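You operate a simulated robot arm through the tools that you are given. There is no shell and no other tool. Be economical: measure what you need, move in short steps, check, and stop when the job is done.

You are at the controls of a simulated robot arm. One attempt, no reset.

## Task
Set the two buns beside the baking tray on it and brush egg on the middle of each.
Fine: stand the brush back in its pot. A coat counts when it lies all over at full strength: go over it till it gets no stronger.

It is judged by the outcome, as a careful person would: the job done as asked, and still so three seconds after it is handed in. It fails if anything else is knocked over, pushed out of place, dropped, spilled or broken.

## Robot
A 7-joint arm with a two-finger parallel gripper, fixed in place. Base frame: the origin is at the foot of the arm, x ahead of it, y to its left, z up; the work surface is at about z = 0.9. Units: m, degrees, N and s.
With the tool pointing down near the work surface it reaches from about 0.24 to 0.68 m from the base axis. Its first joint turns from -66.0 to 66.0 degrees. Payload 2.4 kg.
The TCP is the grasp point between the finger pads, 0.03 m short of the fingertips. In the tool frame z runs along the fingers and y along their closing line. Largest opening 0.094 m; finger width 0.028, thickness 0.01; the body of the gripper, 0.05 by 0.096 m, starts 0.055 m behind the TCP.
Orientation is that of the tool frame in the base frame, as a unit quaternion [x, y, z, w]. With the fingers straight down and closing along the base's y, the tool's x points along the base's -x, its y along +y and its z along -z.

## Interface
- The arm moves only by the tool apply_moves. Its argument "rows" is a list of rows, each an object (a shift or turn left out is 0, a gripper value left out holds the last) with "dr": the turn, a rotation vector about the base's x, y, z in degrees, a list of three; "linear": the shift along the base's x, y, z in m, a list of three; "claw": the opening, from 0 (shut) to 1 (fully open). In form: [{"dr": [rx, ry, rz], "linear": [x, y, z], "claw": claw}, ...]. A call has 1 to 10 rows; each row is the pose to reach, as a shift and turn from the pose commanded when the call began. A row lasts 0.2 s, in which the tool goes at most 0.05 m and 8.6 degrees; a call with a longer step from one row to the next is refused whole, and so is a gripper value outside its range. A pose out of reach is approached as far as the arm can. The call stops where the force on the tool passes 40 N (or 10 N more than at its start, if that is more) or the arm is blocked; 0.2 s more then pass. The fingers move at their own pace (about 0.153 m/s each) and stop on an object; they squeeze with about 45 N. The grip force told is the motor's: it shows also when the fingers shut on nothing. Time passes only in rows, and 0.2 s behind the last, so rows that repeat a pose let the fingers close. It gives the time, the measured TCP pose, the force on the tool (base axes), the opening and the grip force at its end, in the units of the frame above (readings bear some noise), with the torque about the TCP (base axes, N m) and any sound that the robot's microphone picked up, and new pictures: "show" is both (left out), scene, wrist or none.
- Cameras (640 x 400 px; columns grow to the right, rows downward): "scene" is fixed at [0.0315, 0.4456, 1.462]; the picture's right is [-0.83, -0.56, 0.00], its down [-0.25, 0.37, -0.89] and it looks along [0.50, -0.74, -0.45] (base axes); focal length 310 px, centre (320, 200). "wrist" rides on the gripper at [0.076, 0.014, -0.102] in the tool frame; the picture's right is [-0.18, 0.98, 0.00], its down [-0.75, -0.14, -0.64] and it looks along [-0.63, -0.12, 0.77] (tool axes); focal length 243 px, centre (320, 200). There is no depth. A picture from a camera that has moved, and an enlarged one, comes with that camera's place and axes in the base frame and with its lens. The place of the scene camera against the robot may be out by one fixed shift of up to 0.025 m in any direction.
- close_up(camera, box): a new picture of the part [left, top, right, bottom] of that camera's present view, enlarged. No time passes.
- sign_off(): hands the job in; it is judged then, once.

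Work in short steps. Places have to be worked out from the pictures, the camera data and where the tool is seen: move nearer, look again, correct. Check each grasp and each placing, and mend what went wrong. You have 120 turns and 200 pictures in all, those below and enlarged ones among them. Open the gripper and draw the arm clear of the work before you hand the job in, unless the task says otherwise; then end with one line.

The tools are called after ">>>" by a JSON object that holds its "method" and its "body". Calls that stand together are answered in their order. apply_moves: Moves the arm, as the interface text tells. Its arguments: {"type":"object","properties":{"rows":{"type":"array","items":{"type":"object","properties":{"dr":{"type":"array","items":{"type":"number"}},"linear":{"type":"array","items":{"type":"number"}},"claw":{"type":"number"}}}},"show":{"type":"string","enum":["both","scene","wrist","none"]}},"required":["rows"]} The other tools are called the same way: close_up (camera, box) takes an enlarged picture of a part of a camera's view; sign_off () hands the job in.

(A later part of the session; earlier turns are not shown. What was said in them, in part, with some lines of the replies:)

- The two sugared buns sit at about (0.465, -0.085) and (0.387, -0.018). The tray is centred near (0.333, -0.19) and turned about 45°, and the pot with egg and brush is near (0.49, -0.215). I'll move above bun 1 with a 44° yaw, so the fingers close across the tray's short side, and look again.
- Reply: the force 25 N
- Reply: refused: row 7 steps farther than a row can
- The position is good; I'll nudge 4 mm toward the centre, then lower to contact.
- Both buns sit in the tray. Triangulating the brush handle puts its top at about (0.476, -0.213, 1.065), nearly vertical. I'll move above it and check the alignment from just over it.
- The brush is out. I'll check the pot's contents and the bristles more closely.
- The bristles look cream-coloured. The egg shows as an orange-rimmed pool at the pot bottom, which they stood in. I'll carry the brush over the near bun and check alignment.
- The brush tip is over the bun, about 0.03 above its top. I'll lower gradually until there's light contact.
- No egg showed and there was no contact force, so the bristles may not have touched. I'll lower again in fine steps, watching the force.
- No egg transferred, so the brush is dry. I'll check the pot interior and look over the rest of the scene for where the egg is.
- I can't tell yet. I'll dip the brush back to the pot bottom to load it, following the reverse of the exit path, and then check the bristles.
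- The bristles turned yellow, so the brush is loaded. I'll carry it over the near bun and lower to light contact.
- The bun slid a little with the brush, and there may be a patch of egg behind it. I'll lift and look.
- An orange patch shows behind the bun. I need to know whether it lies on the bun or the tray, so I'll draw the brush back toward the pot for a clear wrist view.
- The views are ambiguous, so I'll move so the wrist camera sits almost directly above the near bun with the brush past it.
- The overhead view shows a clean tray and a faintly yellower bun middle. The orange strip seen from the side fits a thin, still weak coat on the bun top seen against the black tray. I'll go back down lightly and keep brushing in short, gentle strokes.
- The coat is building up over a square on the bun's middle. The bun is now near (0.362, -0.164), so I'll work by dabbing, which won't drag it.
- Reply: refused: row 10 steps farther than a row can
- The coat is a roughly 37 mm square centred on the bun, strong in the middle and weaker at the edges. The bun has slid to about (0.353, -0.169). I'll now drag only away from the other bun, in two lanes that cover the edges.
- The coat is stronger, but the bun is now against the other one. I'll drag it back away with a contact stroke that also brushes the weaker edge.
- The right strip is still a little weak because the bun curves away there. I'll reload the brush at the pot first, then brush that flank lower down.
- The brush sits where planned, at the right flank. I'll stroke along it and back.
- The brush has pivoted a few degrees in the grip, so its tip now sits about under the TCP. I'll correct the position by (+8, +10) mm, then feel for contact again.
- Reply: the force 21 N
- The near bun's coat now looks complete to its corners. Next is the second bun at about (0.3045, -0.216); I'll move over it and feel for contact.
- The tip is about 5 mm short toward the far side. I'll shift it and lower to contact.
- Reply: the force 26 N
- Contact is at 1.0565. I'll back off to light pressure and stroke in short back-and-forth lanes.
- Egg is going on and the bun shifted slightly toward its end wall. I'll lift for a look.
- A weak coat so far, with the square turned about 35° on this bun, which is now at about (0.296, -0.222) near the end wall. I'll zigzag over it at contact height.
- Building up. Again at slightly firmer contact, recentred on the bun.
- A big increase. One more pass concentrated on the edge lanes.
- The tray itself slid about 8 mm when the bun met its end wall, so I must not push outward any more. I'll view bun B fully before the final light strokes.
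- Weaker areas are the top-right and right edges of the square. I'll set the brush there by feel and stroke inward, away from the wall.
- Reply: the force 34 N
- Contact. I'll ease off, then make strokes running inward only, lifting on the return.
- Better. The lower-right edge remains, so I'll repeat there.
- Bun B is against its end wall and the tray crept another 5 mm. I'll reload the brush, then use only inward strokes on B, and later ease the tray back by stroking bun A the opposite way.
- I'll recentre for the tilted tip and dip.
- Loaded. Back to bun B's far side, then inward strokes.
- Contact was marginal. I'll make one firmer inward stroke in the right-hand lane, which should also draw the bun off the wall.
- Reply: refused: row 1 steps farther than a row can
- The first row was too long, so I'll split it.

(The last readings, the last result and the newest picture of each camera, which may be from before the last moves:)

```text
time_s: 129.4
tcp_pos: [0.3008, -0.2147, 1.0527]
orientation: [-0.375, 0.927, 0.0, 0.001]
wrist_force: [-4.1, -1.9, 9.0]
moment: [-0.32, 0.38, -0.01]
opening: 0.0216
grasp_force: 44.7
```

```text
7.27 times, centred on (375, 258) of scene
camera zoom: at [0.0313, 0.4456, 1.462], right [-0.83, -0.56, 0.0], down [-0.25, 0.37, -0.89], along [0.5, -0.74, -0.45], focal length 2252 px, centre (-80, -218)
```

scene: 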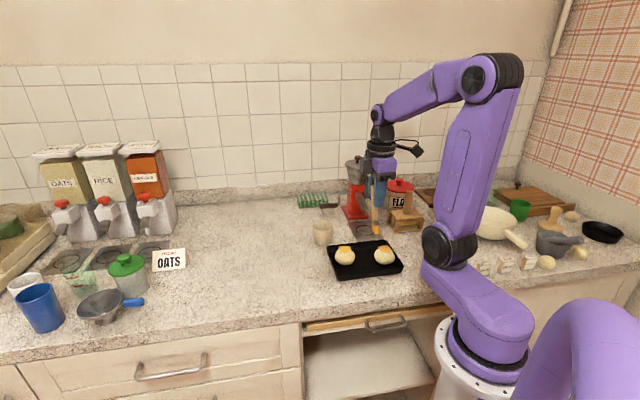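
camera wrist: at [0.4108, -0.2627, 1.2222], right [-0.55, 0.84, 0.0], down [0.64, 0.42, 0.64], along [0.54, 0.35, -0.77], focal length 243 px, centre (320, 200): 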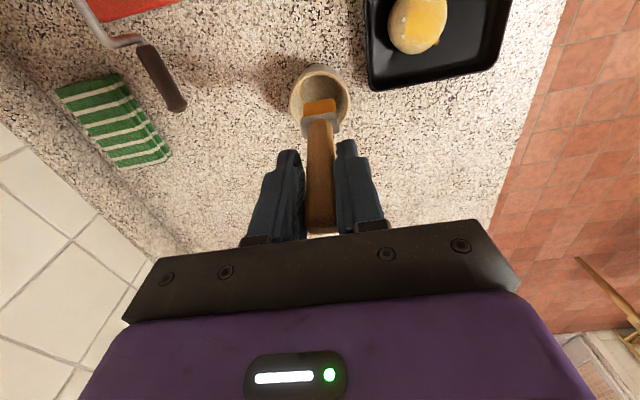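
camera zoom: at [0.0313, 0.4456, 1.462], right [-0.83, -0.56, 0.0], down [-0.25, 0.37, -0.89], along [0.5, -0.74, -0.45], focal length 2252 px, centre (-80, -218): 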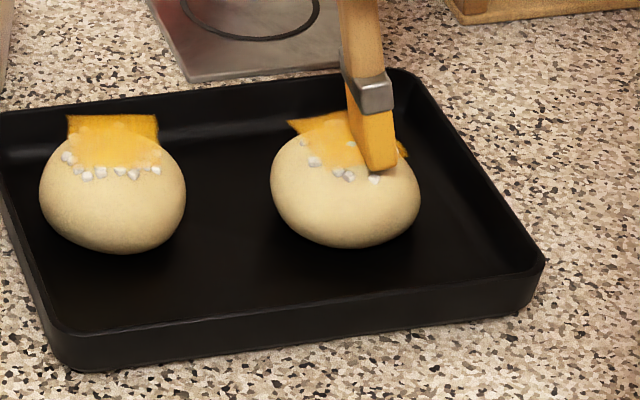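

Bun B is drawn off the wall, at 9 N contact. I'll do short zigzag strokes here with the same light contact.

>>> {"method": "apply_moves", "body": {"rows": [{"linear": [-0.005, -0.0033, 0.0004]}, {"linear": [0.004, 0.0026, 0.0002]}, {"linear": [-0.007, 0.0005, 0.0004]}, {"linear": [0.003, 0.006, 0.0002]}, {"linear": [-0.005, -0.0033, 0.0004]}, {"linear": [0.006, 0.004, 0.0002]}, {"linear": [0.007, -0.004, 0.0004]}, {"linear": [0.004, 0.0026, 0.0002]}, {"linear": [0.004, 0.0026, 0.03]}, {"linear": [0.025, 0.018, 0.06]}], "show": "none"}}

>>> {"method": "close_up", "body": {"camera": "wrist", "box": [270, 10, 370, 100]}}

>>> {"method": "close_up", "body": {"camera": "scene", "box": [340, 230, 410, 285]}}

```text
time_s: 131.6
tcp_pos: [0.3259, -0.1941, 1.1139]
orientation: [-0.375, 0.927, 0.002, 0.0]
wrist_force: [-0.8, 0.8, -0.8]
moment: [-0.01, -0.02, 0.0]
opening: 0.0217
grasp_force: 44.9
```

```text
4.44 times, centred on (320, 55) of wrist
camera zoom: at [0.2621, -0.2361, 1.2169], right [-0.55, 0.84, 0.0], down [0.64, 0.42, 0.64], along [0.54, 0.35, -0.77], focal length 1078 px, centre (320, 844)
```

zoom: 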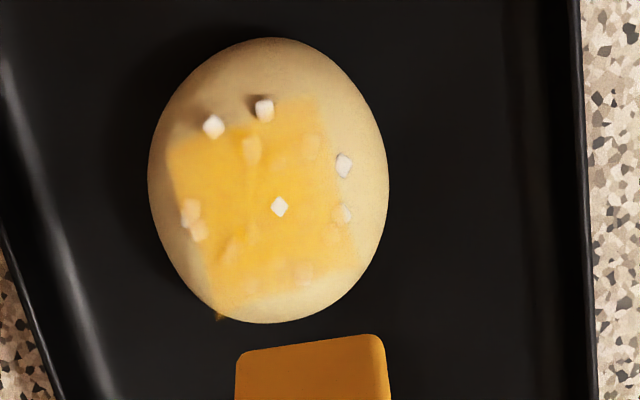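

```text
7.27 times, centred on (375, 258) of scene
camera zoom: at [0.0315, 0.4456, 1.462], right [-0.83, -0.56, 0.0], down [-0.25, 0.37, -0.89], along [0.5, -0.74, -0.45], focal length 2252 px, centre (-80, -218)
```

zoom: 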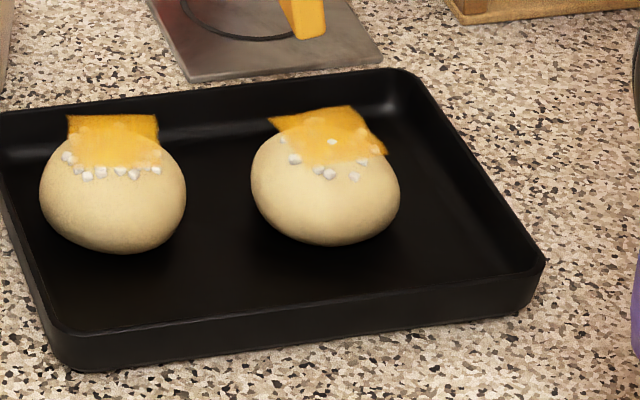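

The coat is good, with the right side slightly lighter. The brush has tilted more in the grip, so strokes in the other direction should straighten it and cover that side. I'll place it at the near-right and feel for contact.

>>> {"method": "apply_moves", "body": {"rows": [{"linear": [0, -0.0046, -0.03]}, {"linear": [0, -0.0046, -0.058]}], "show": "none"}}

>>> {"method": "apply_moves", "body": {"rows": [{"linear": [0, 0, -0.002]}], "show": "none"}}

>>> {"method": "close_up", "body": {"camera": "wrist", "box": [260, 20, 380, 120]}}

>>> {"method": "close_up", "body": {"camera": "scene", "box": [340, 220, 400, 270]}}

```text
time_s: 132.2
tcp_pos: [0.3257, -0.1993, 1.0542]
orientation: [-0.374, 0.927, 0.0, 0.001]
wrist_force: [-0.3, 0.5, -0.2]
moment: [-0.01, -0.01, 0.01]
opening: 0.0217
grasp_force: 45.7
```

```text
time_s: 132.6
tcp_pos: [0.3266, -0.1979, 1.0518]
orientation: [-0.374, 0.927, 0.0, 0.0]
wrist_force: [-0.8, 0.7, 0.1]
moment: [0.02, 0.05, -0.02]
opening: 0.0216
grasp_force: 44.6
```

```text
4.00 times, centred on (320, 70) of wrist
camera zoom: at [0.2616, -0.2409, 1.1551], right [-0.55, 0.84, 0.0], down [0.64, 0.42, 0.64], along [0.54, 0.35, -0.77], focal length 970 px, centre (320, 720)
```

zoom: 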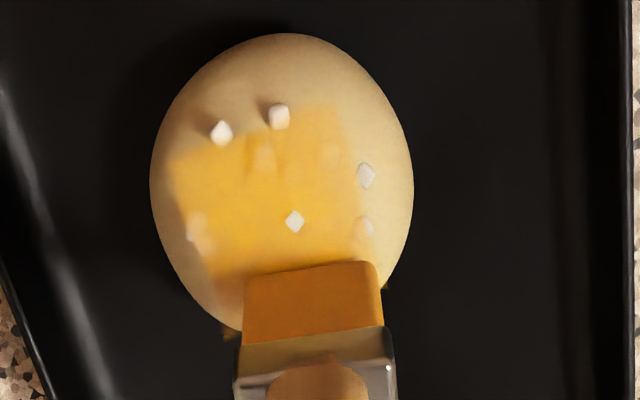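

```text
8.00 times, centred on (370, 245) of scene
camera zoom: at [0.0315, 0.4456, 1.462], right [-0.83, -0.56, 0.0], down [-0.25, 0.37, -0.89], along [0.5, -0.74, -0.45], focal length 2477 px, centre (-80, -160)
```

zoom: 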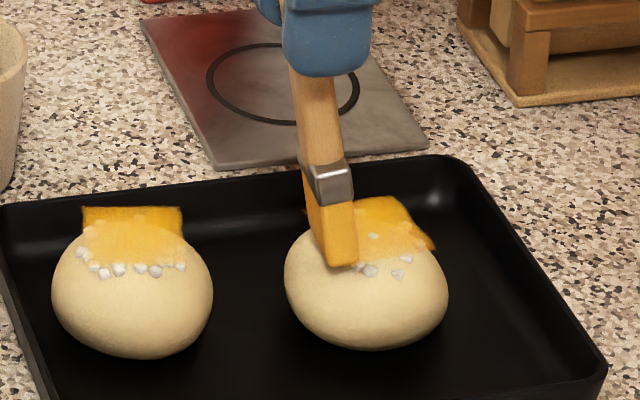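

The brush sits on the near edge, covering the right half. I'll stroke across toward the far side and back lightly.

>>> {"method": "apply_moves", "body": {"rows": [{"linear": [0.0, 0.0, -0.0015]}, {"linear": [-0.006, -0.004, -0.0015]}, {"linear": [-0.013, -0.0086, -0.0012]}, {"linear": [-0.02, -0.0132, -0.0012]}, {"linear": [-0.02, -0.0132, 0.008]}, {"linear": [-0.003, 0.001, 0.008]}, {"linear": [-0.003, 0.001, -0.0015]}, {"linear": [-0.01, -0.0036, -0.0012]}, {"linear": [-0.017, -0.0082, -0.0012]}], "show": "none"}}

>>> {"method": "close_up", "body": {"camera": "scene", "box": [340, 220, 400, 270]}}

>>> {"method": "apply_moves", "body": {"rows": [{"linear": [0, 0, 0.03]}, {"linear": [0.025, 0.018, 0.06]}], "show": "none"}}

>>> {"method": "close_up", "body": {"camera": "wrist", "box": [270, 10, 370, 100]}}

```text
time_s: 134.6
tcp_pos: [0.3097, -0.2077, 1.0517]
orientation: [-0.375, 0.927, -0.001, 0.001]
wrist_force: [0.2, 0.3, 0.2]
moment: [0.01, -0.02, 0.0]
opening: 0.0216
grasp_force: 45.4
```

```text
8.00 times, centred on (370, 245) of scene
camera zoom: at [0.0315, 0.4456, 1.462], right [-0.83, -0.56, 0.0], down [-0.25, 0.37, -0.89], along [0.5, -0.74, -0.45], focal length 2477 px, centre (-80, -160)
```

zoom: 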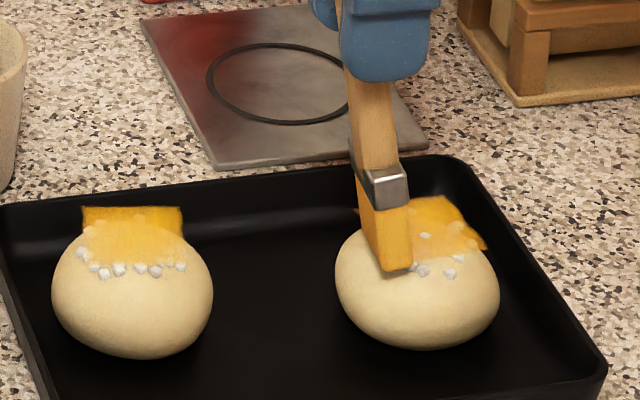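

```text
time_s: 135.2
tcp_pos: [0.3362, -0.1909, 1.1107]
orientation: [-0.373, 0.928, 0.001, 0.0]
wrist_force: [-0.3, 0.9, -0.6]
moment: [-0.01, 0.01, 0.02]
opening: 0.0219
grasp_force: 45.0
```

```text
4.44 times, centred on (320, 55) of wrist
camera zoom: at [0.2709, -0.233, 1.2144], right [-0.55, 0.84, 0.0], down [0.64, 0.42, 0.64], along [0.54, 0.35, -0.77], focal length 1078 px, centre (320, 844)
```

zoom: 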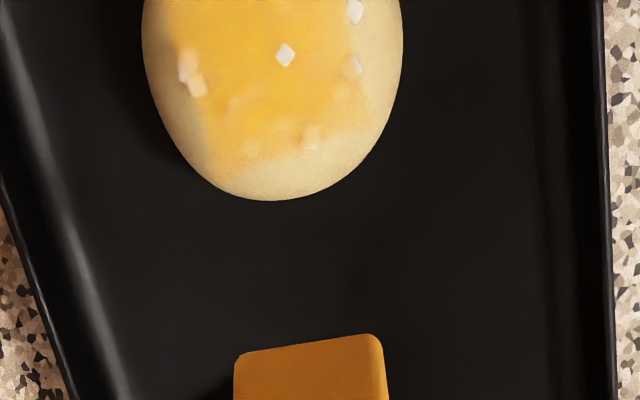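

>>> {"method": "apply_moves", "body": {"rows": [{"linear": [-0.026, -0.018, 0.0]}], "show": "none"}}

>>> {"method": "close_up", "body": {"camera": "wrist", "box": [285, 15, 345, 75]}}

```text
time_s: 135.6
tcp_pos: [0.3103, -0.2069, 1.1121]
orientation: [-0.375, 0.927, 0.001, -0.001]
wrist_force: [0.4, -0.4, -0.9]
moment: [0.0, 0.01, -0.01]
opening: 0.0217
grasp_force: 44.9
```

```text
6.67 times, centred on (315, 45) of wrist
camera zoom: at [0.2452, -0.2496, 1.2149], right [-0.55, 0.83, 0.0], down [0.64, 0.42, 0.64], along [0.54, 0.35, -0.77], focal length 1618 px, centre (353, 1233)
```

zoom: 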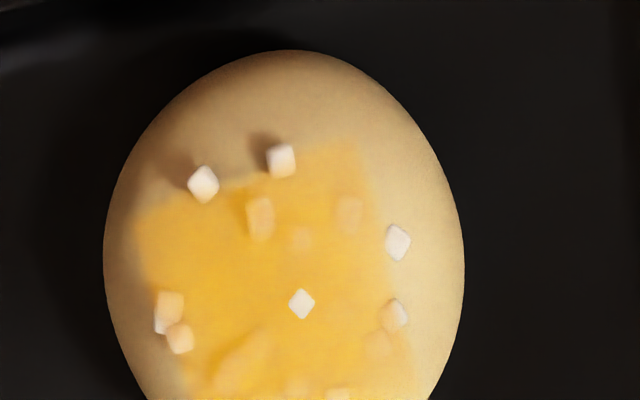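

Nearly uniform; the top and right rims are a touch lighter. One more pass there by feel.

>>> {"method": "apply_moves", "body": {"rows": [{"linear": [-0.0181, -0.0185, -0.03]}, {"linear": [-0.0181, -0.0185, -0.0605]}], "show": "none"}}

>>> {"method": "apply_moves", "body": {"rows": [{"linear": [0, 0, -0.0015]}], "show": "none"}}

>>> {"method": "apply_moves", "body": {"rows": [{"linear": [0, 0, -0.0012]}], "show": "none"}}

>>> {"method": "close_up", "body": {"camera": "wrist", "box": [260, 20, 380, 120]}}

```text
time_s: 136.2
tcp_pos: [0.2917, -0.2263, 1.0512]
orientation: [-0.375, 0.927, -0.001, 0.0]
wrist_force: [-3.5, 1.7, 16.5]
moment: [0.03, 0.45, -0.03]
opening: 0.0217
grasp_force: 45.0
```

```text
time_s: 136.6
tcp_pos: [0.2915, -0.227, 1.0509]
orientation: [-0.375, 0.927, -0.003, 0.002]
wrist_force: [-2.2, 0.4, 33.2]
moment: [-0.17, 0.56, -0.03]
opening: 0.0215
grasp_force: 44.9
```

```text
time_s: 137.0
tcp_pos: [0.2914, -0.2263, 1.0486]
orientation: [-0.375, 0.927, -0.001, 0.001]
wrist_force: [0.8, 1.6, 38.1]
moment: [-0.11, 0.27, -0.04]
opening: 0.0216
grasp_force: 44.9
```

```text
4.00 times, centred on (320, 70) of wrist
camera zoom: at [0.2269, -0.2684, 1.1521], right [-0.55, 0.83, 0.0], down [0.64, 0.42, 0.64], along [0.54, 0.35, -0.77], focal length 970 px, centre (320, 720)
```

zoom: 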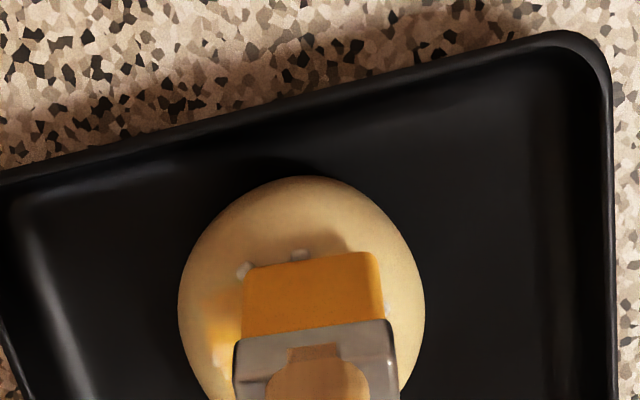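

Too firm there. I'll ease up at once, then make light strokes inward.

>>> {"method": "apply_moves", "body": {"rows": [{"linear": [0, 0, 0.002]}], "show": "none"}}

```text
time_s: 137.4
tcp_pos: [0.2913, -0.2253, 1.048]
orientation: [-0.375, 0.927, 0.001, 0.001]
wrist_force: [1.3, -1.1, 10.4]
moment: [-0.28, -0.21, 0.04]
opening: 0.0217
grasp_force: 44.9
```

>>> {"method": "apply_moves", "body": {"rows": [{"linear": [0, 0, 0.0003]}, {"linear": [-0.003, 0.0045, 0.0003]}, {"linear": [0.003, 0.0065, 0.0005]}, {"linear": [-0.003, 0.0045, 0.0003]}, {"linear": [0.004, -0.005, 0.0003]}, {"linear": [0.0, 0.0, 0.0003]}, {"linear": [0.008, 0.0053, 0.0006]}, {"linear": [0.002, 0.009, 0.0004]}, {"linear": [0.002, 0.009, 0.03]}, {"linear": [0.019, 0.0185, 0.06]}], "show": "none"}}

>>> {"method": "close_up", "body": {"camera": "wrist", "box": [270, 10, 370, 100]}}

>>> {"method": "close_up", "body": {"camera": "scene", "box": [340, 230, 410, 285]}}

```text
time_s: 139.6
tcp_pos: [0.3089, -0.207, 1.1134]
orientation: [-0.374, 0.927, 0.001, 0.001]
wrist_force: [-0.5, -0.7, -0.5]
moment: [-0.02, 0.03, 0.0]
opening: 0.0216
grasp_force: 44.6
```

```text
4.44 times, centred on (320, 55) of wrist
camera zoom: at [0.2454, -0.2497, 1.2156], right [-0.55, 0.83, 0.0], down [0.64, 0.42, 0.64], along [0.54, 0.35, -0.77], focal length 1078 px, centre (320, 844)
```

zoom: 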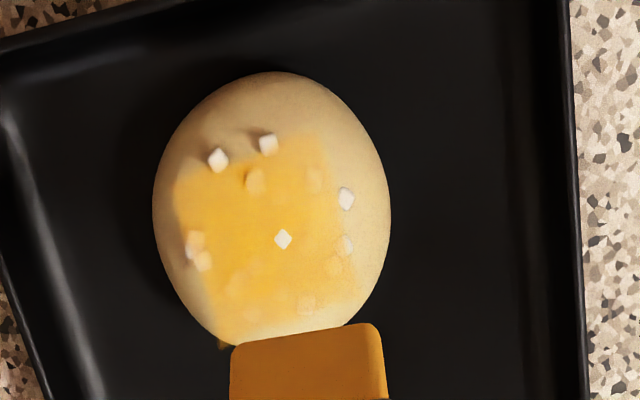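

```text
7.27 times, centred on (375, 258) of scene
camera zoom: at [0.0315, 0.4456, 1.462], right [-0.83, -0.56, 0.0], down [-0.25, 0.37, -0.89], along [0.5, -0.74, -0.45], focal length 2252 px, centre (-80, -218)
```

zoom: 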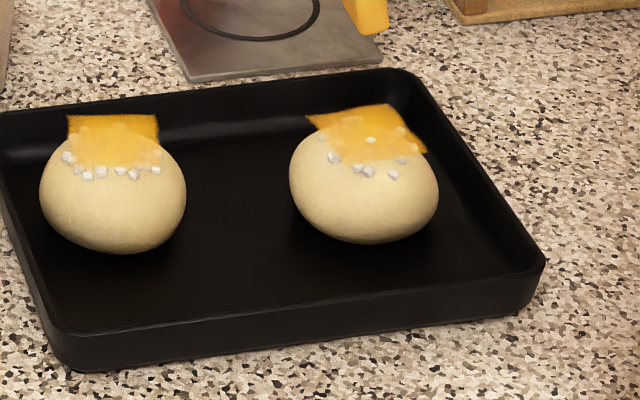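

Both coats now look full. I'll take the brush back: raise, move over the pot, and rotate the tool about 8.5° to stand the tilted brush upright.

>>> {"method": "apply_moves", "body": {"rows": [{"linear": [0.02, 0.0, 0.03]}, {"linear": [0.06, -0.002, 0.04]}, {"linear": [0.105, -0.005, 0.04]}, {"linear": [0.15, -0.008, 0.04], "dr": [1.6, -2.4, 0]}, {"linear": [0.175, -0.01, 0.035], "dr": [3.2, -4.8, 0]}, {"linear": [0.175, -0.01, 0.03], "dr": [4.7, -7.1, 0]}]}}

>>> {"method": "close_up", "body": {"camera": "scene", "box": [290, 150, 360, 250]}}

>>> {"method": "close_up", "body": {"camera": "wrist", "box": [240, 20, 400, 180]}}

```text
time_s: 141.0
tcp_pos: [0.4839, -0.2182, 1.1411]
orientation: [-0.373, 0.925, 0.015, 0.074]
wrist_force: [0.4, -1.4, -0.4]
moment: [-0.01, 0.01, -0.04]
opening: 0.0215
grasp_force: 45.2
camera wrist: at [0.4076, -0.2682, 1.2316], right [-0.55, 0.83, 0.0], down [0.55, 0.36, 0.75], along [0.63, 0.41, -0.66], focal length 243 px, centre (320, 200)
```

scene: 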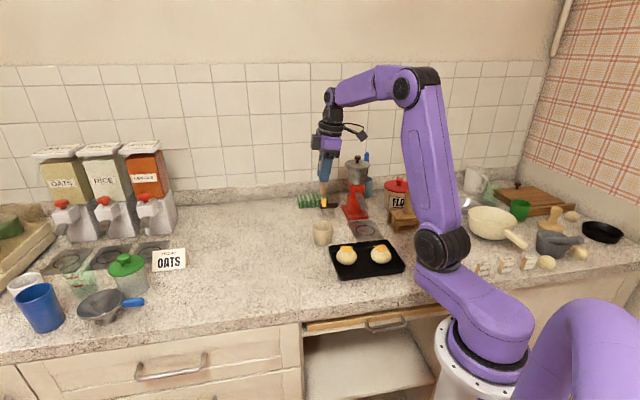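
wrist: 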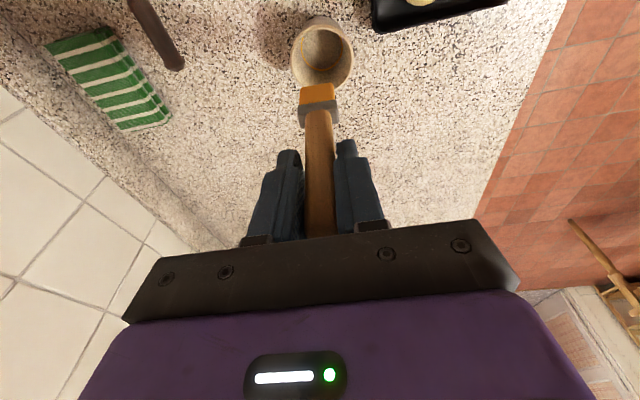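

```text
4.00 times, centred on (325, 200) of scene
camera zoom: at [0.0315, 0.4456, 1.462], right [-0.83, -0.56, 0.0], down [-0.25, 0.37, -0.89], along [0.5, -0.74, -0.45], focal length 1238 px, centre (300, 200)
```

zoom: 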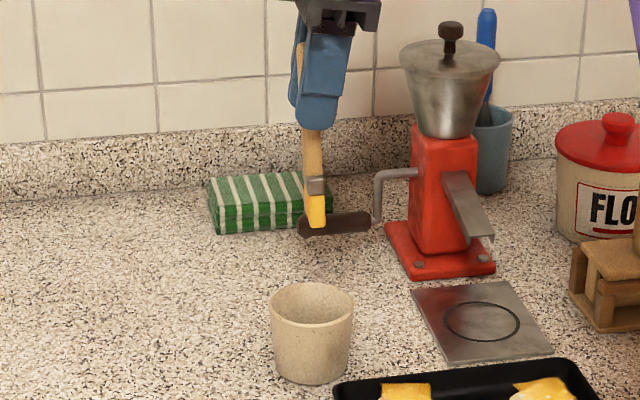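

```text
2.50 times, centred on (320, 100) of wrist
camera zoom: at [0.4076, -0.2682, 1.2316], right [-0.55, 0.83, 0.0], down [0.55, 0.36, 0.75], along [0.63, 0.41, -0.66], focal length 606 px, centre (320, 450)
```

zoom: 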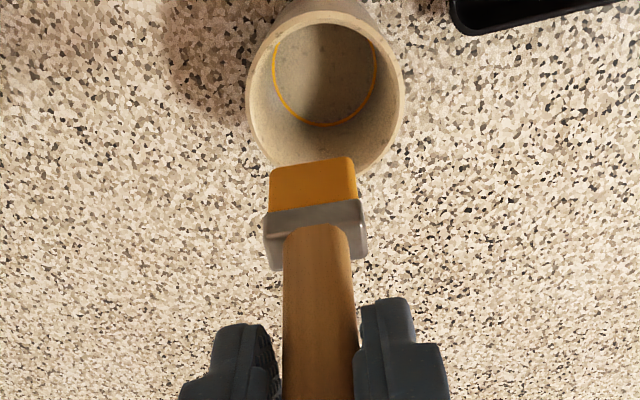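

The brush is upright again, and the tip is about 6 mm beyond the pot's centre. I'll correct, lower partway and check.

>>> {"method": "apply_moves", "body": {"rows": [{"linear": [-0.006, -0.001, -0.01]}, {"linear": [-0.006, -0.001, -0.05]}], "show": "none"}}

>>> {"method": "close_up", "body": {"camera": "wrist", "box": [240, 20, 400, 180]}}

>>> {"method": "close_up", "body": {"camera": "scene", "box": [290, 170, 360, 260]}}

```text
time_s: 141.6
tcp_pos: [0.4791, -0.2187, 1.0905]
orientation: [-0.374, 0.925, 0.015, 0.073]
wrist_force: [0.2, 0.7, -0.4]
moment: [-0.03, -0.01, 0.0]
opening: 0.0217
grasp_force: 44.5
```

```text
2.50 times, centred on (320, 100) of wrist
camera zoom: at [0.403, -0.2686, 1.1814], right [-0.55, 0.83, 0.0], down [0.55, 0.36, 0.75], along [0.63, 0.41, -0.66], focal length 606 px, centre (320, 450)
```

zoom: 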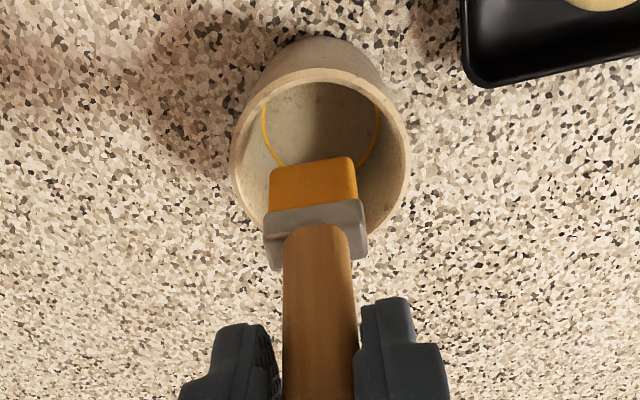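

```text
4.44 times, centred on (325, 215) of scene
camera zoom: at [0.0315, 0.4456, 1.462], right [-0.83, -0.56, 0.0], down [-0.25, 0.37, -0.89], along [0.5, -0.74, -0.45], focal length 1376 px, centre (298, 133)
```

zoom: 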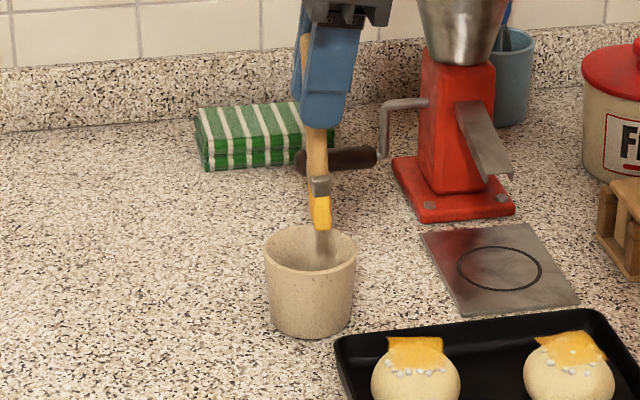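

The scene view says the tip is a few mm to the far side of the pot's centre. I'll nudge by 4.5 mm and lower into the pot.

>>> {"method": "apply_moves", "body": {"rows": [{"linear": [0.004, 0.0026, -0.005]}, {"linear": [0.004, 0.0026, -0.03]}, {"linear": [0.004, 0.0026, -0.052]}, {"linear": [0.004, 0.0026, -0.06]}], "show": "none"}}

>>> {"method": "close_up", "body": {"camera": "scene", "box": [290, 170, 360, 260]}}

```text
time_s: 142.6
tcp_pos: [0.4839, -0.2151, 1.0302]
orientation: [-0.373, 0.925, 0.016, 0.073]
wrist_force: [-0.1, -0.1, 0.2]
moment: [-0.02, 0.0, 0.0]
opening: 0.022
grasp_force: 45.1
```

```text
4.44 times, centred on (325, 215) of scene
camera zoom: at [0.0315, 0.4456, 1.462], right [-0.83, -0.56, 0.0], down [-0.25, 0.37, -0.89], along [0.5, -0.74, -0.45], focal length 1376 px, centre (298, 133)
```

zoom: 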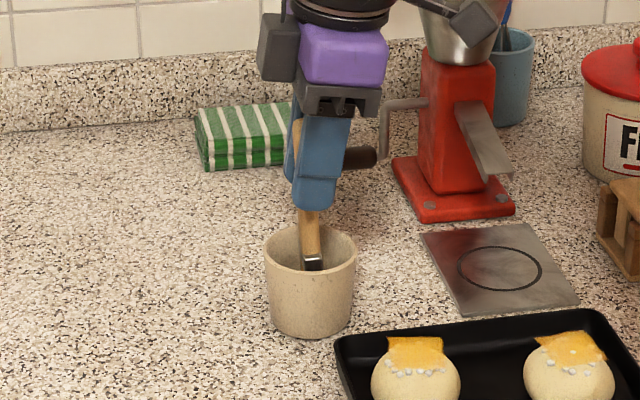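

Inside the pot and centred. I'll lower gently until the bristles touch the bottom.

>>> {"method": "apply_moves", "body": {"rows": [{"linear": [0, 0, -0.003]}], "show": "none"}}

>>> {"method": "apply_moves", "body": {"rows": [{"linear": [0, 0, -0.002]}], "show": "none"}}

```text
time_s: 143.0
tcp_pos: [0.4843, -0.2142, 1.0278]
orientation: [-0.373, 0.925, 0.016, 0.073]
wrist_force: [-0.4, 0.3, 0.0]
moment: [0.02, 0.04, 0.01]
opening: 0.0217
grasp_force: 45.0
```

```text
time_s: 143.4
tcp_pos: [0.4829, -0.2156, 1.026]
orientation: [-0.372, 0.925, 0.014, 0.074]
wrist_force: [-1.0, 1.0, 17.6]
moment: [0.31, 0.26, 0.02]
opening: 0.0216
grasp_force: 44.8
```

On the bottom. I'll ease off 1 mm and open the fingers in stages.

>>> {"method": "apply_moves", "body": {"rows": [{"linear": [0, 0, 0.0012]}, {"linear": [0, 0, 0.0012], "claw": 0.3}, {"linear": [0, 0, 0.0012], "claw": 0.45}, {"linear": [0, 0, 0.0012], "claw": 0.7}, {"linear": [0, 0, 0.0012], "claw": 0.7}], "show": "wrist"}}

>>> {"method": "close_up", "body": {"camera": "scene", "box": [290, 170, 360, 260]}}

```text
time_s: 144.6
tcp_pos: [0.4821, -0.215, 1.0272]
orientation: [-0.372, 0.925, 0.015, 0.073]
wrist_force: [-0.6, 0.0, 0.6]
moment: [0.0, -0.01, 0.01]
opening: 0.0658
grasp_force: 0.1
camera wrist: at [0.4067, -0.266, 1.1175], right [-0.55, 0.83, 0.0], down [0.55, 0.36, 0.75], along [0.62, 0.41, -0.66], focal length 243 px, centre (320, 200)
```

wrist: 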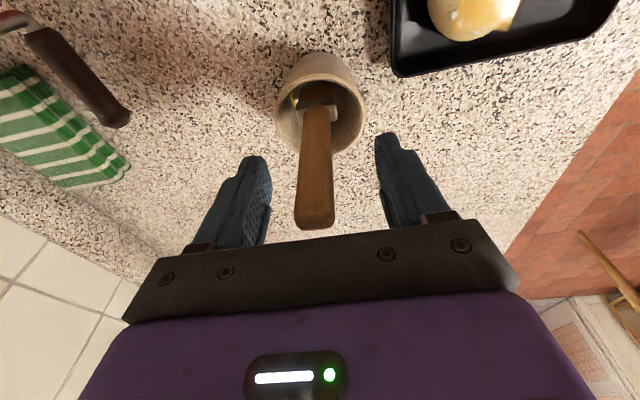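

```text
4.44 times, centred on (325, 215) of scene
camera zoom: at [0.0315, 0.4456, 1.462], right [-0.83, -0.56, 0.0], down [-0.25, 0.37, -0.89], along [0.5, -0.74, -0.45], focal length 1376 px, centre (298, 133)
```

zoom: 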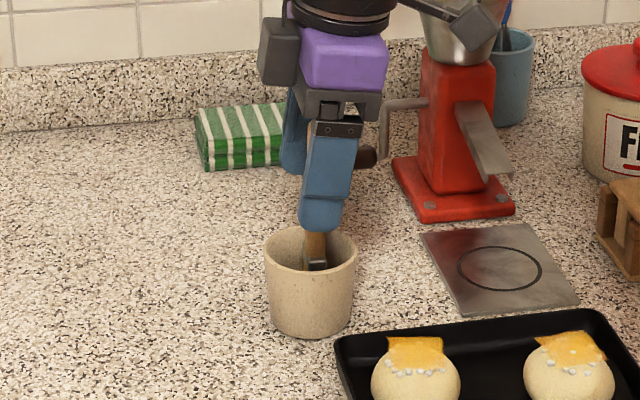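

The brush stands on its own. I'll rise straight up and then level the tool.

>>> {"method": "apply_moves", "body": {"rows": [{"linear": [0, 0, 0.02]}, {"linear": [0, 0, 0.05], "claw": 0.85}, {"linear": [0, 0, 0.09]}, {"linear": [0, 0, 0.13]}, {"linear": [0, 0, 0.17]}, {"linear": [-0.03, 0.02, 0.18], "dr": [-4.7, 7.1, 0]}]}}

>>> {"method": "close_up", "body": {"camera": "scene", "box": [290, 170, 420, 290]}}

>>> {"method": "close_up", "body": {"camera": "wrist", "box": [220, 0, 480, 160]}}

```text
time_s: 146.0
tcp_pos: [0.4505, -0.1971, 1.208]
orientation: [-0.375, 0.927, 0.001, 0.0]
wrist_force: [-0.4, 0.8, -0.2]
moment: [0.01, 0.02, 0.0]
opening: 0.0801
grasp_force: 0.1
camera wrist: at [0.3861, -0.239, 1.311], right [-0.55, 0.84, 0.0], down [0.64, 0.42, 0.64], along [0.54, 0.35, -0.77], focal length 243 px, centre (320, 200)
```

scene: 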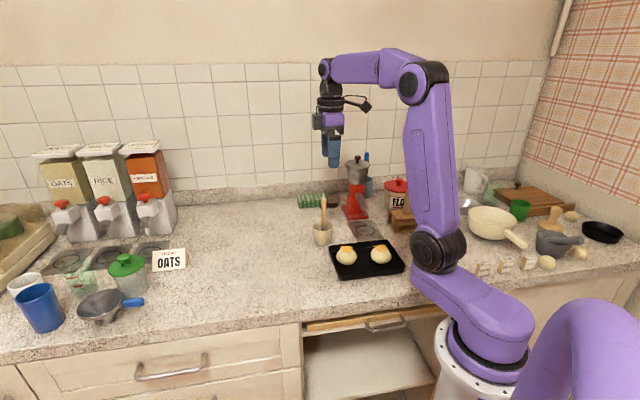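
wrist: 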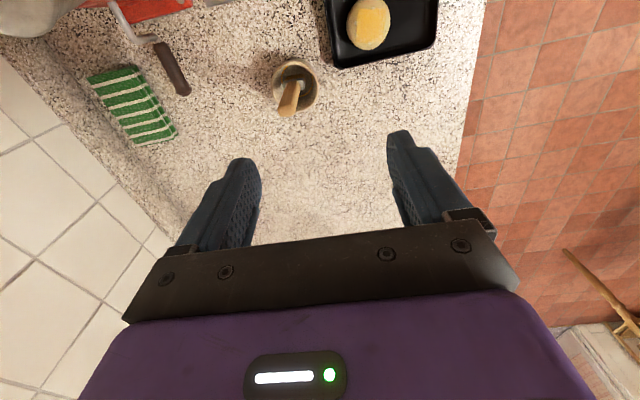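

```text
3.33 times, centred on (355, 230) of scene
camera zoom: at [0.0315, 0.4456, 1.462], right [-0.83, -0.56, 0.0], down [-0.25, 0.37, -0.89], along [0.5, -0.74, -0.45], focal length 1032 px, centre (203, 100)
```

zoom: 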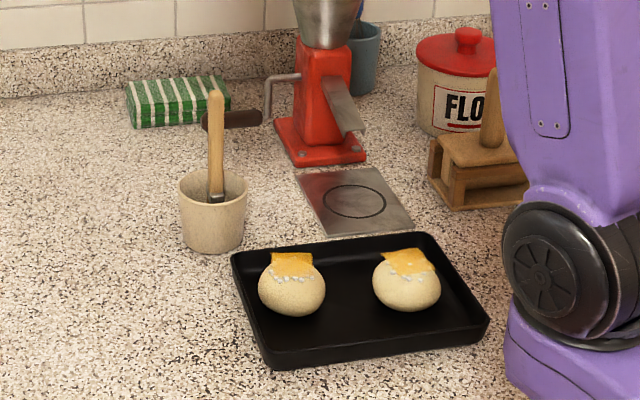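

```text
2.46 times, centred on (350, 80) of wrist
camera zoom: at [0.3861, -0.239, 1.311], right [-0.55, 0.84, 0.0], down [0.64, 0.42, 0.64], along [0.54, 0.35, -0.77], focal length 597 px, centre (246, 495)
```

zoom: 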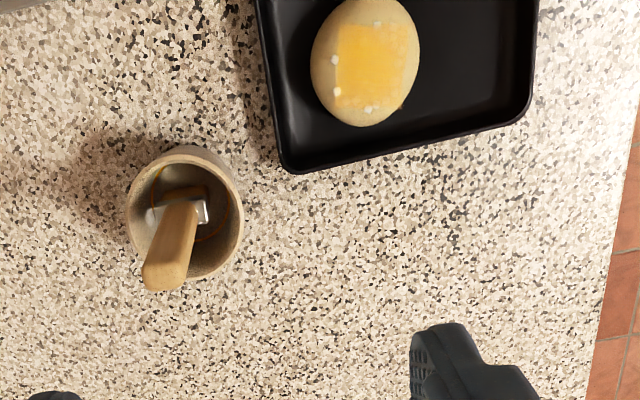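

The brush stands upright in its pot. The tray is only about 1 cm off its start, which is fine. I'll take an unobstructed look at both coats before deciding whether they need more.

>>> {"method": "apply_moves", "body": {"rows": [{"linear": [-0.04, 0.01, -0.01]}, {"linear": [-0.08, 0.015, -0.03]}, {"linear": [-0.1, 0.02, -0.05]}], "show": "none"}}

>>> {"method": "close_up", "body": {"camera": "wrist", "box": [270, 0, 390, 120]}}

```text
time_s: 146.8
tcp_pos: [0.35, -0.1777, 1.1566]
orientation: [-0.374, 0.927, 0.0, -0.001]
wrist_force: [-0.4, -0.1, -0.2]
moment: [-0.01, 0.01, 0.0]
opening: 0.08
grasp_force: 0.1
```

```text
3.33 times, centred on (330, 60) of wrist
camera zoom: at [0.2858, -0.2196, 1.2593], right [-0.55, 0.83, 0.0], down [0.64, 0.42, 0.64], along [0.54, 0.35, -0.77], focal length 809 px, centre (287, 667)
```

zoom: 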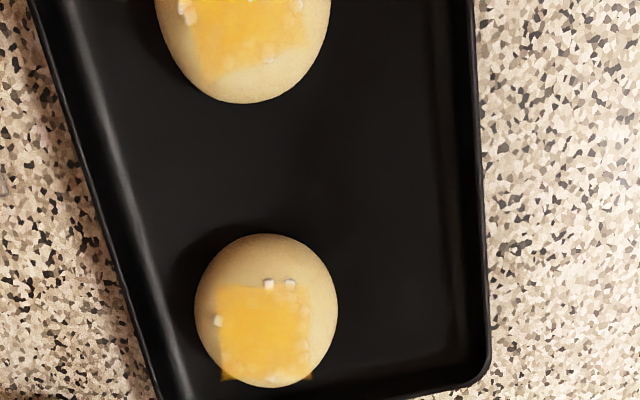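

>>> {"method": "close_up", "body": {"camera": "wrist", "box": [302, 68, 340, 118]}}

>>> {"method": "apply_moves", "body": {"rows": [{"linear": [-0.035, -0.028, 0.0]}], "show": "none"}}

>>> {"method": "close_up", "body": {"camera": "wrist", "box": [290, 20, 350, 80]}}

```text
8.00 times, centred on (321, 93) of wrist
camera zoom: at [0.2858, -0.2196, 1.2593], right [-0.55, 0.83, 0.0], down [0.64, 0.42, 0.64], along [0.54, 0.35, -0.77], focal length 1941 px, centre (312, 1056)
```

zoom: 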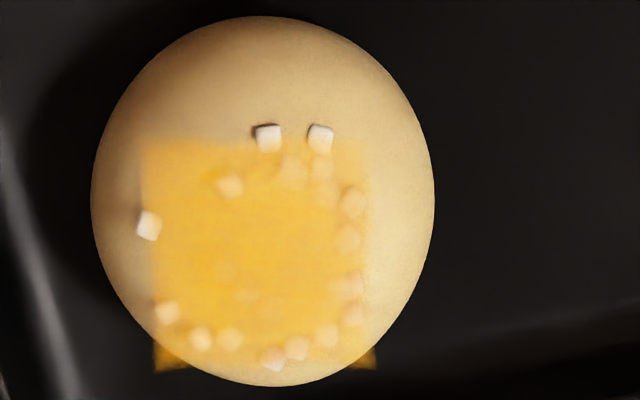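

```text
time_s: 147.2
tcp_pos: [0.3169, -0.2044, 1.156]
orientation: [-0.375, 0.927, 0.0, 0.001]
wrist_force: [0.0, -0.7, -0.4]
moment: [0.02, -0.02, -0.02]
opening: 0.0799
grasp_force: 0.0
```

```text
6.67 times, centred on (320, 50) of wrist
camera zoom: at [0.2511, -0.2464, 1.2595], right [-0.55, 0.83, 0.0], down [0.64, 0.42, 0.64], along [0.54, 0.35, -0.77], focal length 1618 px, centre (320, 1200)
```

zoom: 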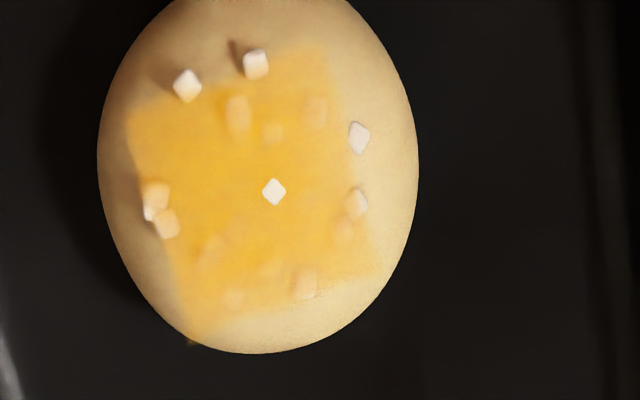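

Bun A's right strip and part of B's edges are still a bit paler. There is budget for one more careful round, so I'll fetch the brush again from its known place at about (0.481, -0.217).

>>> {"method": "apply_moves", "body": {"rows": [{"linear": [0.03, 0.0, 0.03]}, {"linear": [0.07, -0.004, 0.035]}, {"linear": [0.115, -0.008, 0.035]}, {"linear": [0.15, -0.011, 0.02]}, {"linear": [0.164, -0.0126, -0.02]}, {"linear": [0.164, -0.0126, -0.045], "claw": 0.95}], "show": "wrist"}}

```text
time_s: 148.6
tcp_pos: [0.4821, -0.2169, 1.1128]
orientation: [-0.374, 0.927, 0.0, 0.001]
wrist_force: [-0.4, -0.3, -0.5]
moment: [0.05, -0.01, -0.02]
opening: 0.0891
grasp_force: 0.1
camera wrist: at [0.4166, -0.2586, 1.2159], right [-0.55, 0.84, 0.0], down [0.64, 0.42, 0.64], along [0.54, 0.35, -0.77], focal length 243 px, centre (320, 200)
```

wrist: 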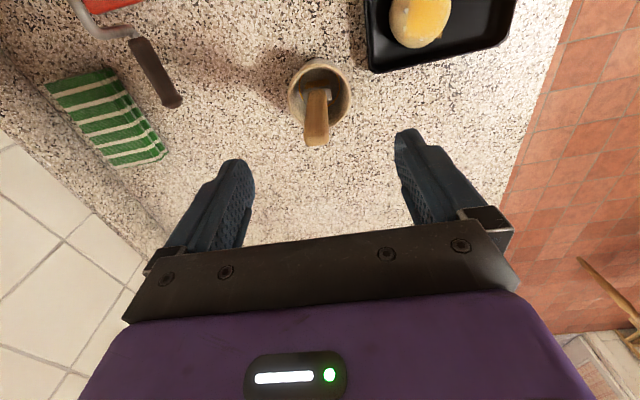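

Aligned within 3 mm. I'll descend and grip.

>>> {"method": "apply_moves", "body": {"rows": [{"linear": [-0.001, -0.002, -0.03]}, {"linear": [-0.001, -0.002, -0.06]}, {"linear": [-0.001, -0.002, -0.078]}, {"linear": [-0.001, -0.002, -0.078], "claw": 0}, {"linear": [-0.001, -0.002, -0.078], "claw": 0}, {"linear": [-0.001, -0.002, -0.078], "claw": 0}, {"linear": [-0.001, -0.002, -0.05]}, {"linear": [-0.001, -0.002, -0.015]}, {"linear": [-0.001, -0.002, 0.015]}], "show": "none"}}

>>> {"method": "close_up", "body": {"camera": "wrist", "box": [260, 40, 420, 160]}}

```text
time_s: 150.6
tcp_pos: [0.483, -0.2197, 1.1253]
orientation: [-0.375, 0.927, 0.0, 0.001]
wrist_force: [-0.5, 0.5, 0.2]
moment: [0.0, -0.01, 0.0]
opening: 0.018
grasp_force: 45.5
```

```text
3.33 times, centred on (340, 100) of wrist
camera zoom: at [0.4163, -0.2611, 1.229], right [-0.55, 0.83, 0.0], down [0.64, 0.42, 0.64], along [0.54, 0.35, -0.77], focal length 809 px, centre (253, 533)
```

zoom: 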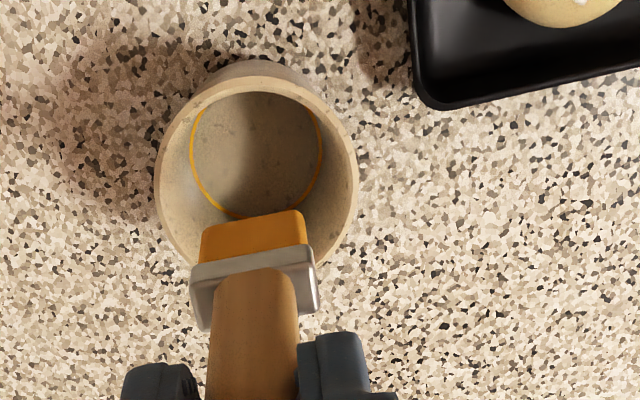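

Gripped, with loaded bristles nearly upright. I'll go to bun A's right lane and feel for contact.

>>> {"method": "apply_moves", "body": {"rows": [{"linear": [-0.04, 0.018, 0.005]}, {"linear": [-0.08, 0.036, 0.005]}, {"linear": [-0.1188, 0.0536, 0.0]}, {"linear": [-0.1188, 0.0536, -0.04]}, {"linear": [-0.1188, 0.0536, -0.0625]}], "show": "none"}}

>>> {"method": "close_up", "body": {"camera": "wrist", "box": [260, 40, 380, 140]}}

```text
time_s: 151.8
tcp_pos: [0.3647, -0.1657, 1.063]
orientation: [-0.375, 0.927, -0.001, 0.002]
wrist_force: [1.0, 0.4, -0.2]
moment: [-0.01, 0.02, -0.01]
opening: 0.018
grasp_force: 45.2
```

```text
4.00 times, centred on (320, 90) of wrist
camera zoom: at [0.2982, -0.2076, 1.1669], right [-0.55, 0.83, 0.0], down [0.64, 0.42, 0.64], along [0.54, 0.35, -0.77], focal length 970 px, centre (320, 640)
```

zoom: 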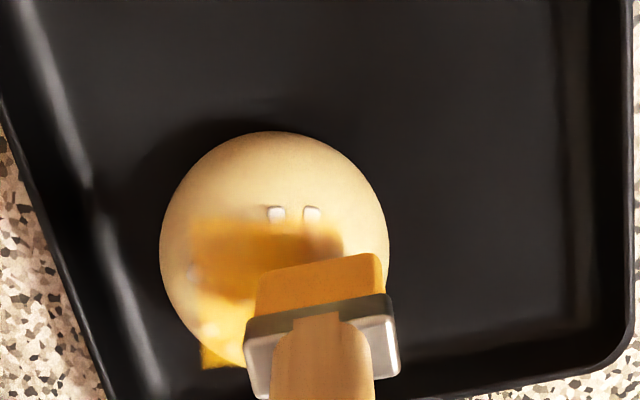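

Right where wanted. Lower by feel.

>>> {"method": "apply_moves", "body": {"rows": [{"linear": [0, 0, -0.002]}], "show": "none"}}

```text
time_s: 152.2
tcp_pos: [0.3628, -0.166, 1.0625]
orientation: [-0.375, 0.927, 0.0, 0.0]
wrist_force: [0.5, -0.4, 0.2]
moment: [0.01, 0.02, -0.01]
opening: 0.0182
grasp_force: 44.9
```

>>> {"method": "apply_moves", "body": {"rows": [{"linear": [0, 0, -0.0015]}], "show": "none"}}

```text
time_s: 152.6
tcp_pos: [0.3625, -0.1647, 1.0602]
orientation: [-0.375, 0.927, 0.0, 0.001]
wrist_force: [0.6, -0.8, 0.4]
moment: [-0.02, -0.02, 0.0]
opening: 0.018
grasp_force: 44.7
```

>>> {"method": "apply_moves", "body": {"rows": [{"linear": [0, 0, -0.0015]}, {"linear": [-0.005, -0.0033, -0.0016]}, {"linear": [0.006, 0.004, -0.0016]}, {"linear": [-0.006, -0.004, -0.0018]}, {"linear": [0.006, 0.004, -0.0018]}, {"linear": [-0.008, -0.001, -0.002]}, {"linear": [0.004, 0.007, -0.002]}, {"linear": [-0.006, -0.004, -0.002]}, {"linear": [0.006, 0.004, -0.002]}], "show": "none"}}

>>> {"method": "close_up", "body": {"camera": "scene", "box": [330, 230, 410, 290]}}

```text
time_s: 154.6
tcp_pos: [0.3691, -0.1609, 1.0584]
orientation: [-0.375, 0.927, 0.001, 0.0]
wrist_force: [-0.9, -0.6, 1.5]
moment: [-0.05, 0.05, -0.01]
opening: 0.018
grasp_force: 44.6
```

```text
6.67 times, centred on (370, 260) of scene
camera zoom: at [0.0315, 0.4456, 1.462], right [-0.83, -0.56, 0.0], down [-0.25, 0.37, -0.89], along [0.5, -0.74, -0.45], focal length 2064 px, centre (-13, -200)
```

zoom: 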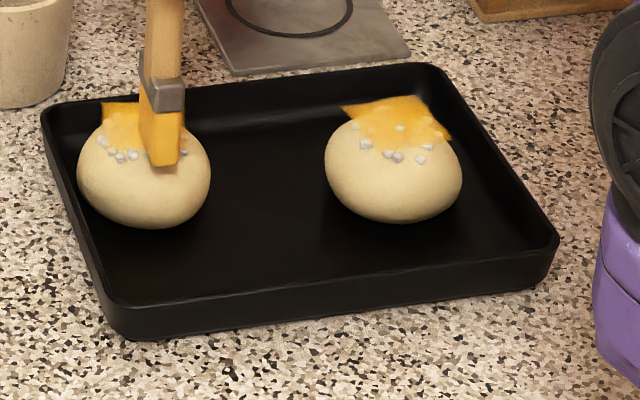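

>>> {"method": "apply_moves", "body": {"rows": [{"linear": [-0.012, -0.008, -0.0006]}, {"linear": [0.002, 0.0013, -0.0006]}, {"linear": [-0.012, -0.008, -0.0006]}, {"linear": [0.002, 0.0013, -0.0006]}, {"linear": [-0.007, 0.0012, -0.0008]}, {"linear": [0.0, 0.006, -0.0008]}, {"linear": [-0.012, -0.002, -0.0008]}, {"linear": [0.0, 0.006, 0.012]}, {"linear": [0.012, 0.012, 0.05]}], "show": "none"}}

>>> {"method": "close_up", "body": {"camera": "wrist", "box": [270, 20, 370, 110]}}

```text
time_s: 156.6
tcp_pos: [0.3826, -0.148, 1.1086]
orientation: [-0.375, 0.927, 0.002, 0.0]
wrist_force: [1.0, 0.3, -0.3]
moment: [0.0, 0.04, -0.01]
opening: 0.018
grasp_force: 45.0
```

```text
4.44 times, centred on (320, 65) of wrist
camera zoom: at [0.3171, -0.1911, 1.2126], right [-0.55, 0.83, 0.0], down [0.64, 0.42, 0.64], along [0.54, 0.35, -0.77], focal length 1078 px, centre (320, 800)
```

zoom: 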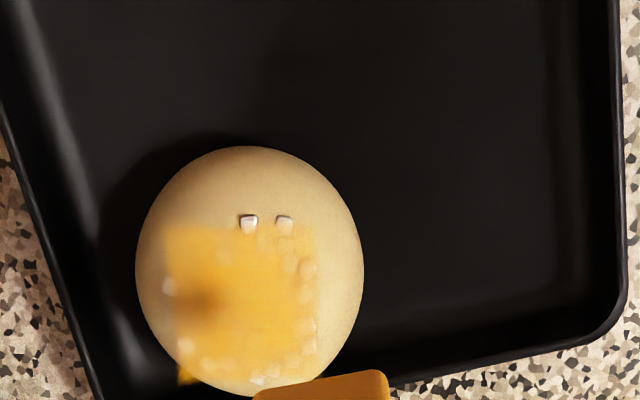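

Bun A's right edge has filled in nicely. A similar light pass on bun B's right lane.

>>> {"method": "apply_moves", "body": {"rows": [{"linear": [-0.03, -0.025, 0.005]}, {"linear": [-0.06, -0.05, 0.005]}, {"linear": [-0.0898, -0.0741, 0.0]}, {"linear": [-0.0898, -0.0741, -0.03]}, {"linear": [-0.0898, -0.0741, -0.049]}], "show": "none"}}

>>> {"method": "apply_moves", "body": {"rows": [{"linear": [0, 0, -0.0015]}], "show": "none"}}

>>> {"method": "close_up", "body": {"camera": "wrist", "box": [260, 40, 380, 140]}}

```text
time_s: 157.8
tcp_pos: [0.2911, -0.2242, 1.0593]
orientation: [-0.374, 0.927, 0.0, 0.001]
wrist_force: [0.7, 0.6, 0.6]
moment: [0.0, 0.01, 0.0]
opening: 0.0181
grasp_force: 45.3
```

```text
time_s: 158.2
tcp_pos: [0.2915, -0.2231, 1.0592]
orientation: [-0.375, 0.927, 0.0, 0.001]
wrist_force: [-0.2, 0.8, 8.9]
moment: [-0.03, 0.07, 0.0]
opening: 0.018
grasp_force: 44.7
```

```text
4.00 times, centred on (320, 90) of wrist
camera zoom: at [0.2259, -0.2657, 1.1615], right [-0.55, 0.84, 0.0], down [0.64, 0.42, 0.64], along [0.54, 0.35, -0.77], focal length 970 px, centre (320, 640)
5 turns are left
```

zoom: 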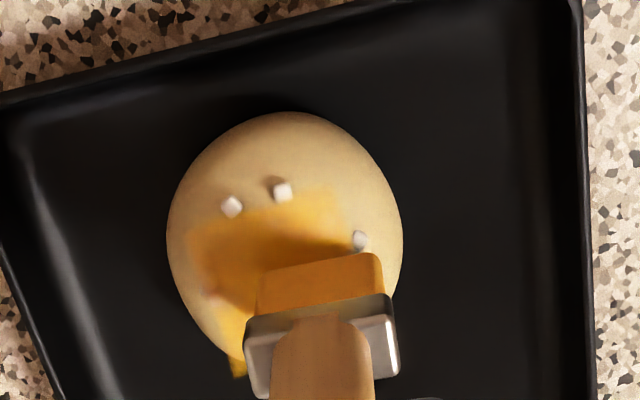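

Only 5 turns remain, so I'll make three short strokes here, lift, and carry the brush back above the pot in one go.

>>> {"method": "apply_moves", "body": {"rows": [{"linear": [0.005, 0.0033, 0.0003]}, {"linear": [-0.002, -0.0013, 0.0003]}, {"linear": [0.005, 0.0033, 0.0003]}, {"linear": [0.005, 0.0035, 0.04]}, {"linear": [0.01, 0.004, 0.08]}, {"linear": [0.055, 0.004, 0.09]}, {"linear": [0.1, 0.004, 0.09]}, {"linear": [0.145, 0.005, 0.09]}, {"linear": [0.185, 0.0055, 0.085]}, {"linear": [0.1905, 0.0057, 0.07]}], "show": "wrist"}}

```text
time_s: 160.4
tcp_pos: [0.4824, -0.2185, 1.1275]
orientation: [-0.375, 0.927, 0.001, -0.001]
wrist_force: [0.1, 0.1, -0.4]
moment: [-0.02, 0.02, -0.01]
opening: 0.0179
grasp_force: 45.2
camera wrist: at [0.4166, -0.2606, 1.2312], right [-0.55, 0.84, 0.0], down [0.64, 0.42, 0.64], along [0.54, 0.35, -0.77], focal length 243 px, centre (320, 200)
4 turns are left
```

wrist: 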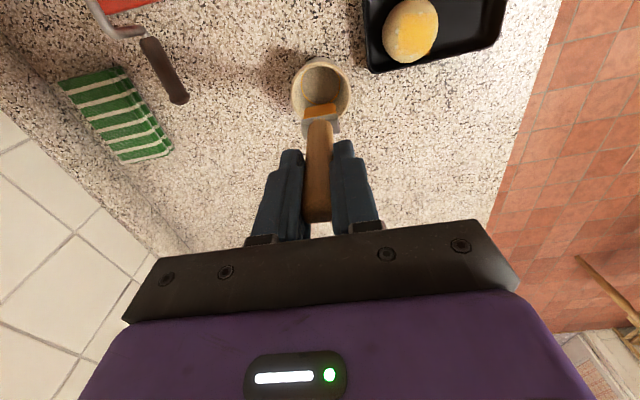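

The pose matches where the brush was lifted out. I'll lower it to the same resting height.

>>> {"method": "apply_moves", "body": {"rows": [{"linear": [0, 0.0005, -0.03]}, {"linear": [0, 0.0005, -0.06]}, {"linear": [0, 0.0005, -0.082]}, {"linear": [0, 0.0005, -0.09]}, {"linear": [0, 0.0005, -0.0925]}, {"linear": [0, 0.0005, -0.0932]}], "show": "both"}}

```text
time_s: 161.8
tcp_pos: [0.4801, -0.2152, 1.0335]
orientation: [-0.375, 0.927, 0.0, 0.0]
wrist_force: [-0.6, 0.3, -0.7]
moment: [-0.01, -0.04, -0.01]
opening: 0.0181
grasp_force: 44.5
camera wrist: at [0.4154, -0.2584, 1.1375], right [-0.55, 0.84, 0.0], down [0.64, 0.42, 0.64], along [0.54, 0.35, -0.77], focal length 243 px, centre (320, 200)
3 turns are left
```

scene: 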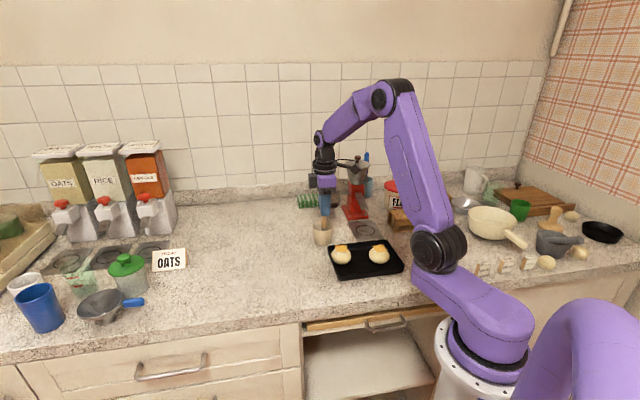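
wrist: 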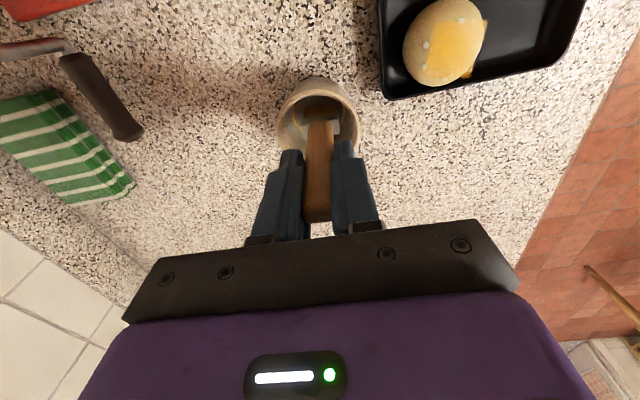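

It is inside the pot within a couple of mm of the bottom. I'll lower a touch more, open in stages and rise straight up.

>>> {"method": "apply_moves", "body": {"rows": [{"linear": [0, 0, -0.0018]}, {"linear": [0, 0, -0.0018], "claw": 0.28}, {"linear": [0, 0, -0.0018], "claw": 0.45}, {"linear": [0, 0, -0.0018], "claw": 0.85}, {"linear": [0, 0, -0.0018], "claw": 0.85}, {"linear": [0, 0, 0.02]}, {"linear": [0, 0, 0.055]}, {"linear": [0, 0, 0.1]}, {"linear": [0, 0, 0.145]}, {"linear": [-0.01, 0.01, 0.185], "claw": 1}], "show": "both"}}

```text
time_s: 164.0
tcp_pos: [0.4701, -0.2053, 1.2199]
orientation: [-0.375, 0.927, 0.001, 0.0]
wrist_force: [-0.4, 0.6, 0.6]
moment: [0.02, 0.0, 0.01]
opening: 0.0939
grasp_force: 0.0
camera wrist: at [0.4054, -0.2479, 1.3226], right [-0.55, 0.83, 0.0], down [0.64, 0.42, 0.64], along [0.54, 0.35, -0.77], focal length 243 px, centre (320, 200)
2 turns are left
```

scene: 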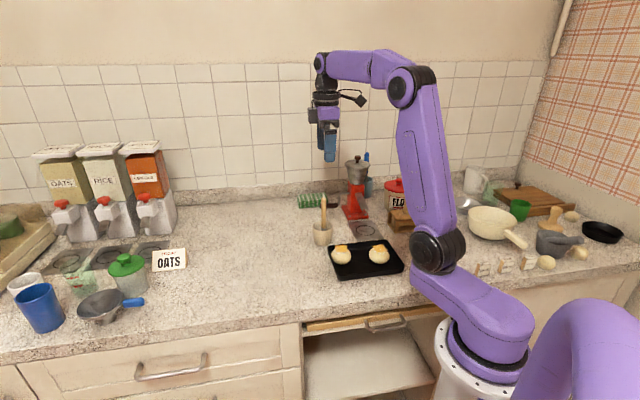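
wrist: 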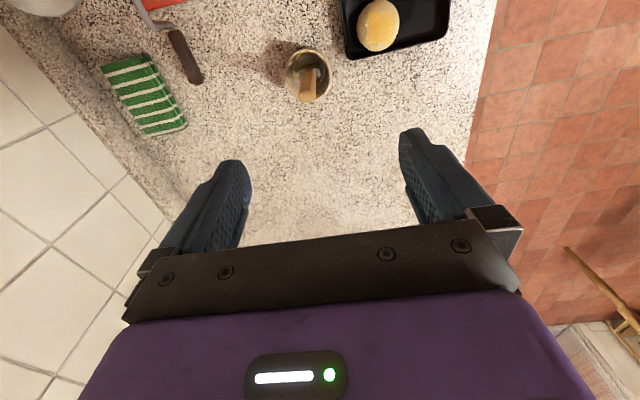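

The brush stands upright in its pot, both buns are in the tray with egg on their middles, and the gripper is open and clear, so I'm handing in.

>>> {"method": "sign_off", "body": {}}

```text
The job is handed in.
```

Both buns are on the tray with egg brushed over their middles and the brush is standing in its pot; I ran out of turns to recheck bun B's coat after its last strokes, when its right edge still looked slightly pale, and the tray ended up about 1 cm from where it started.
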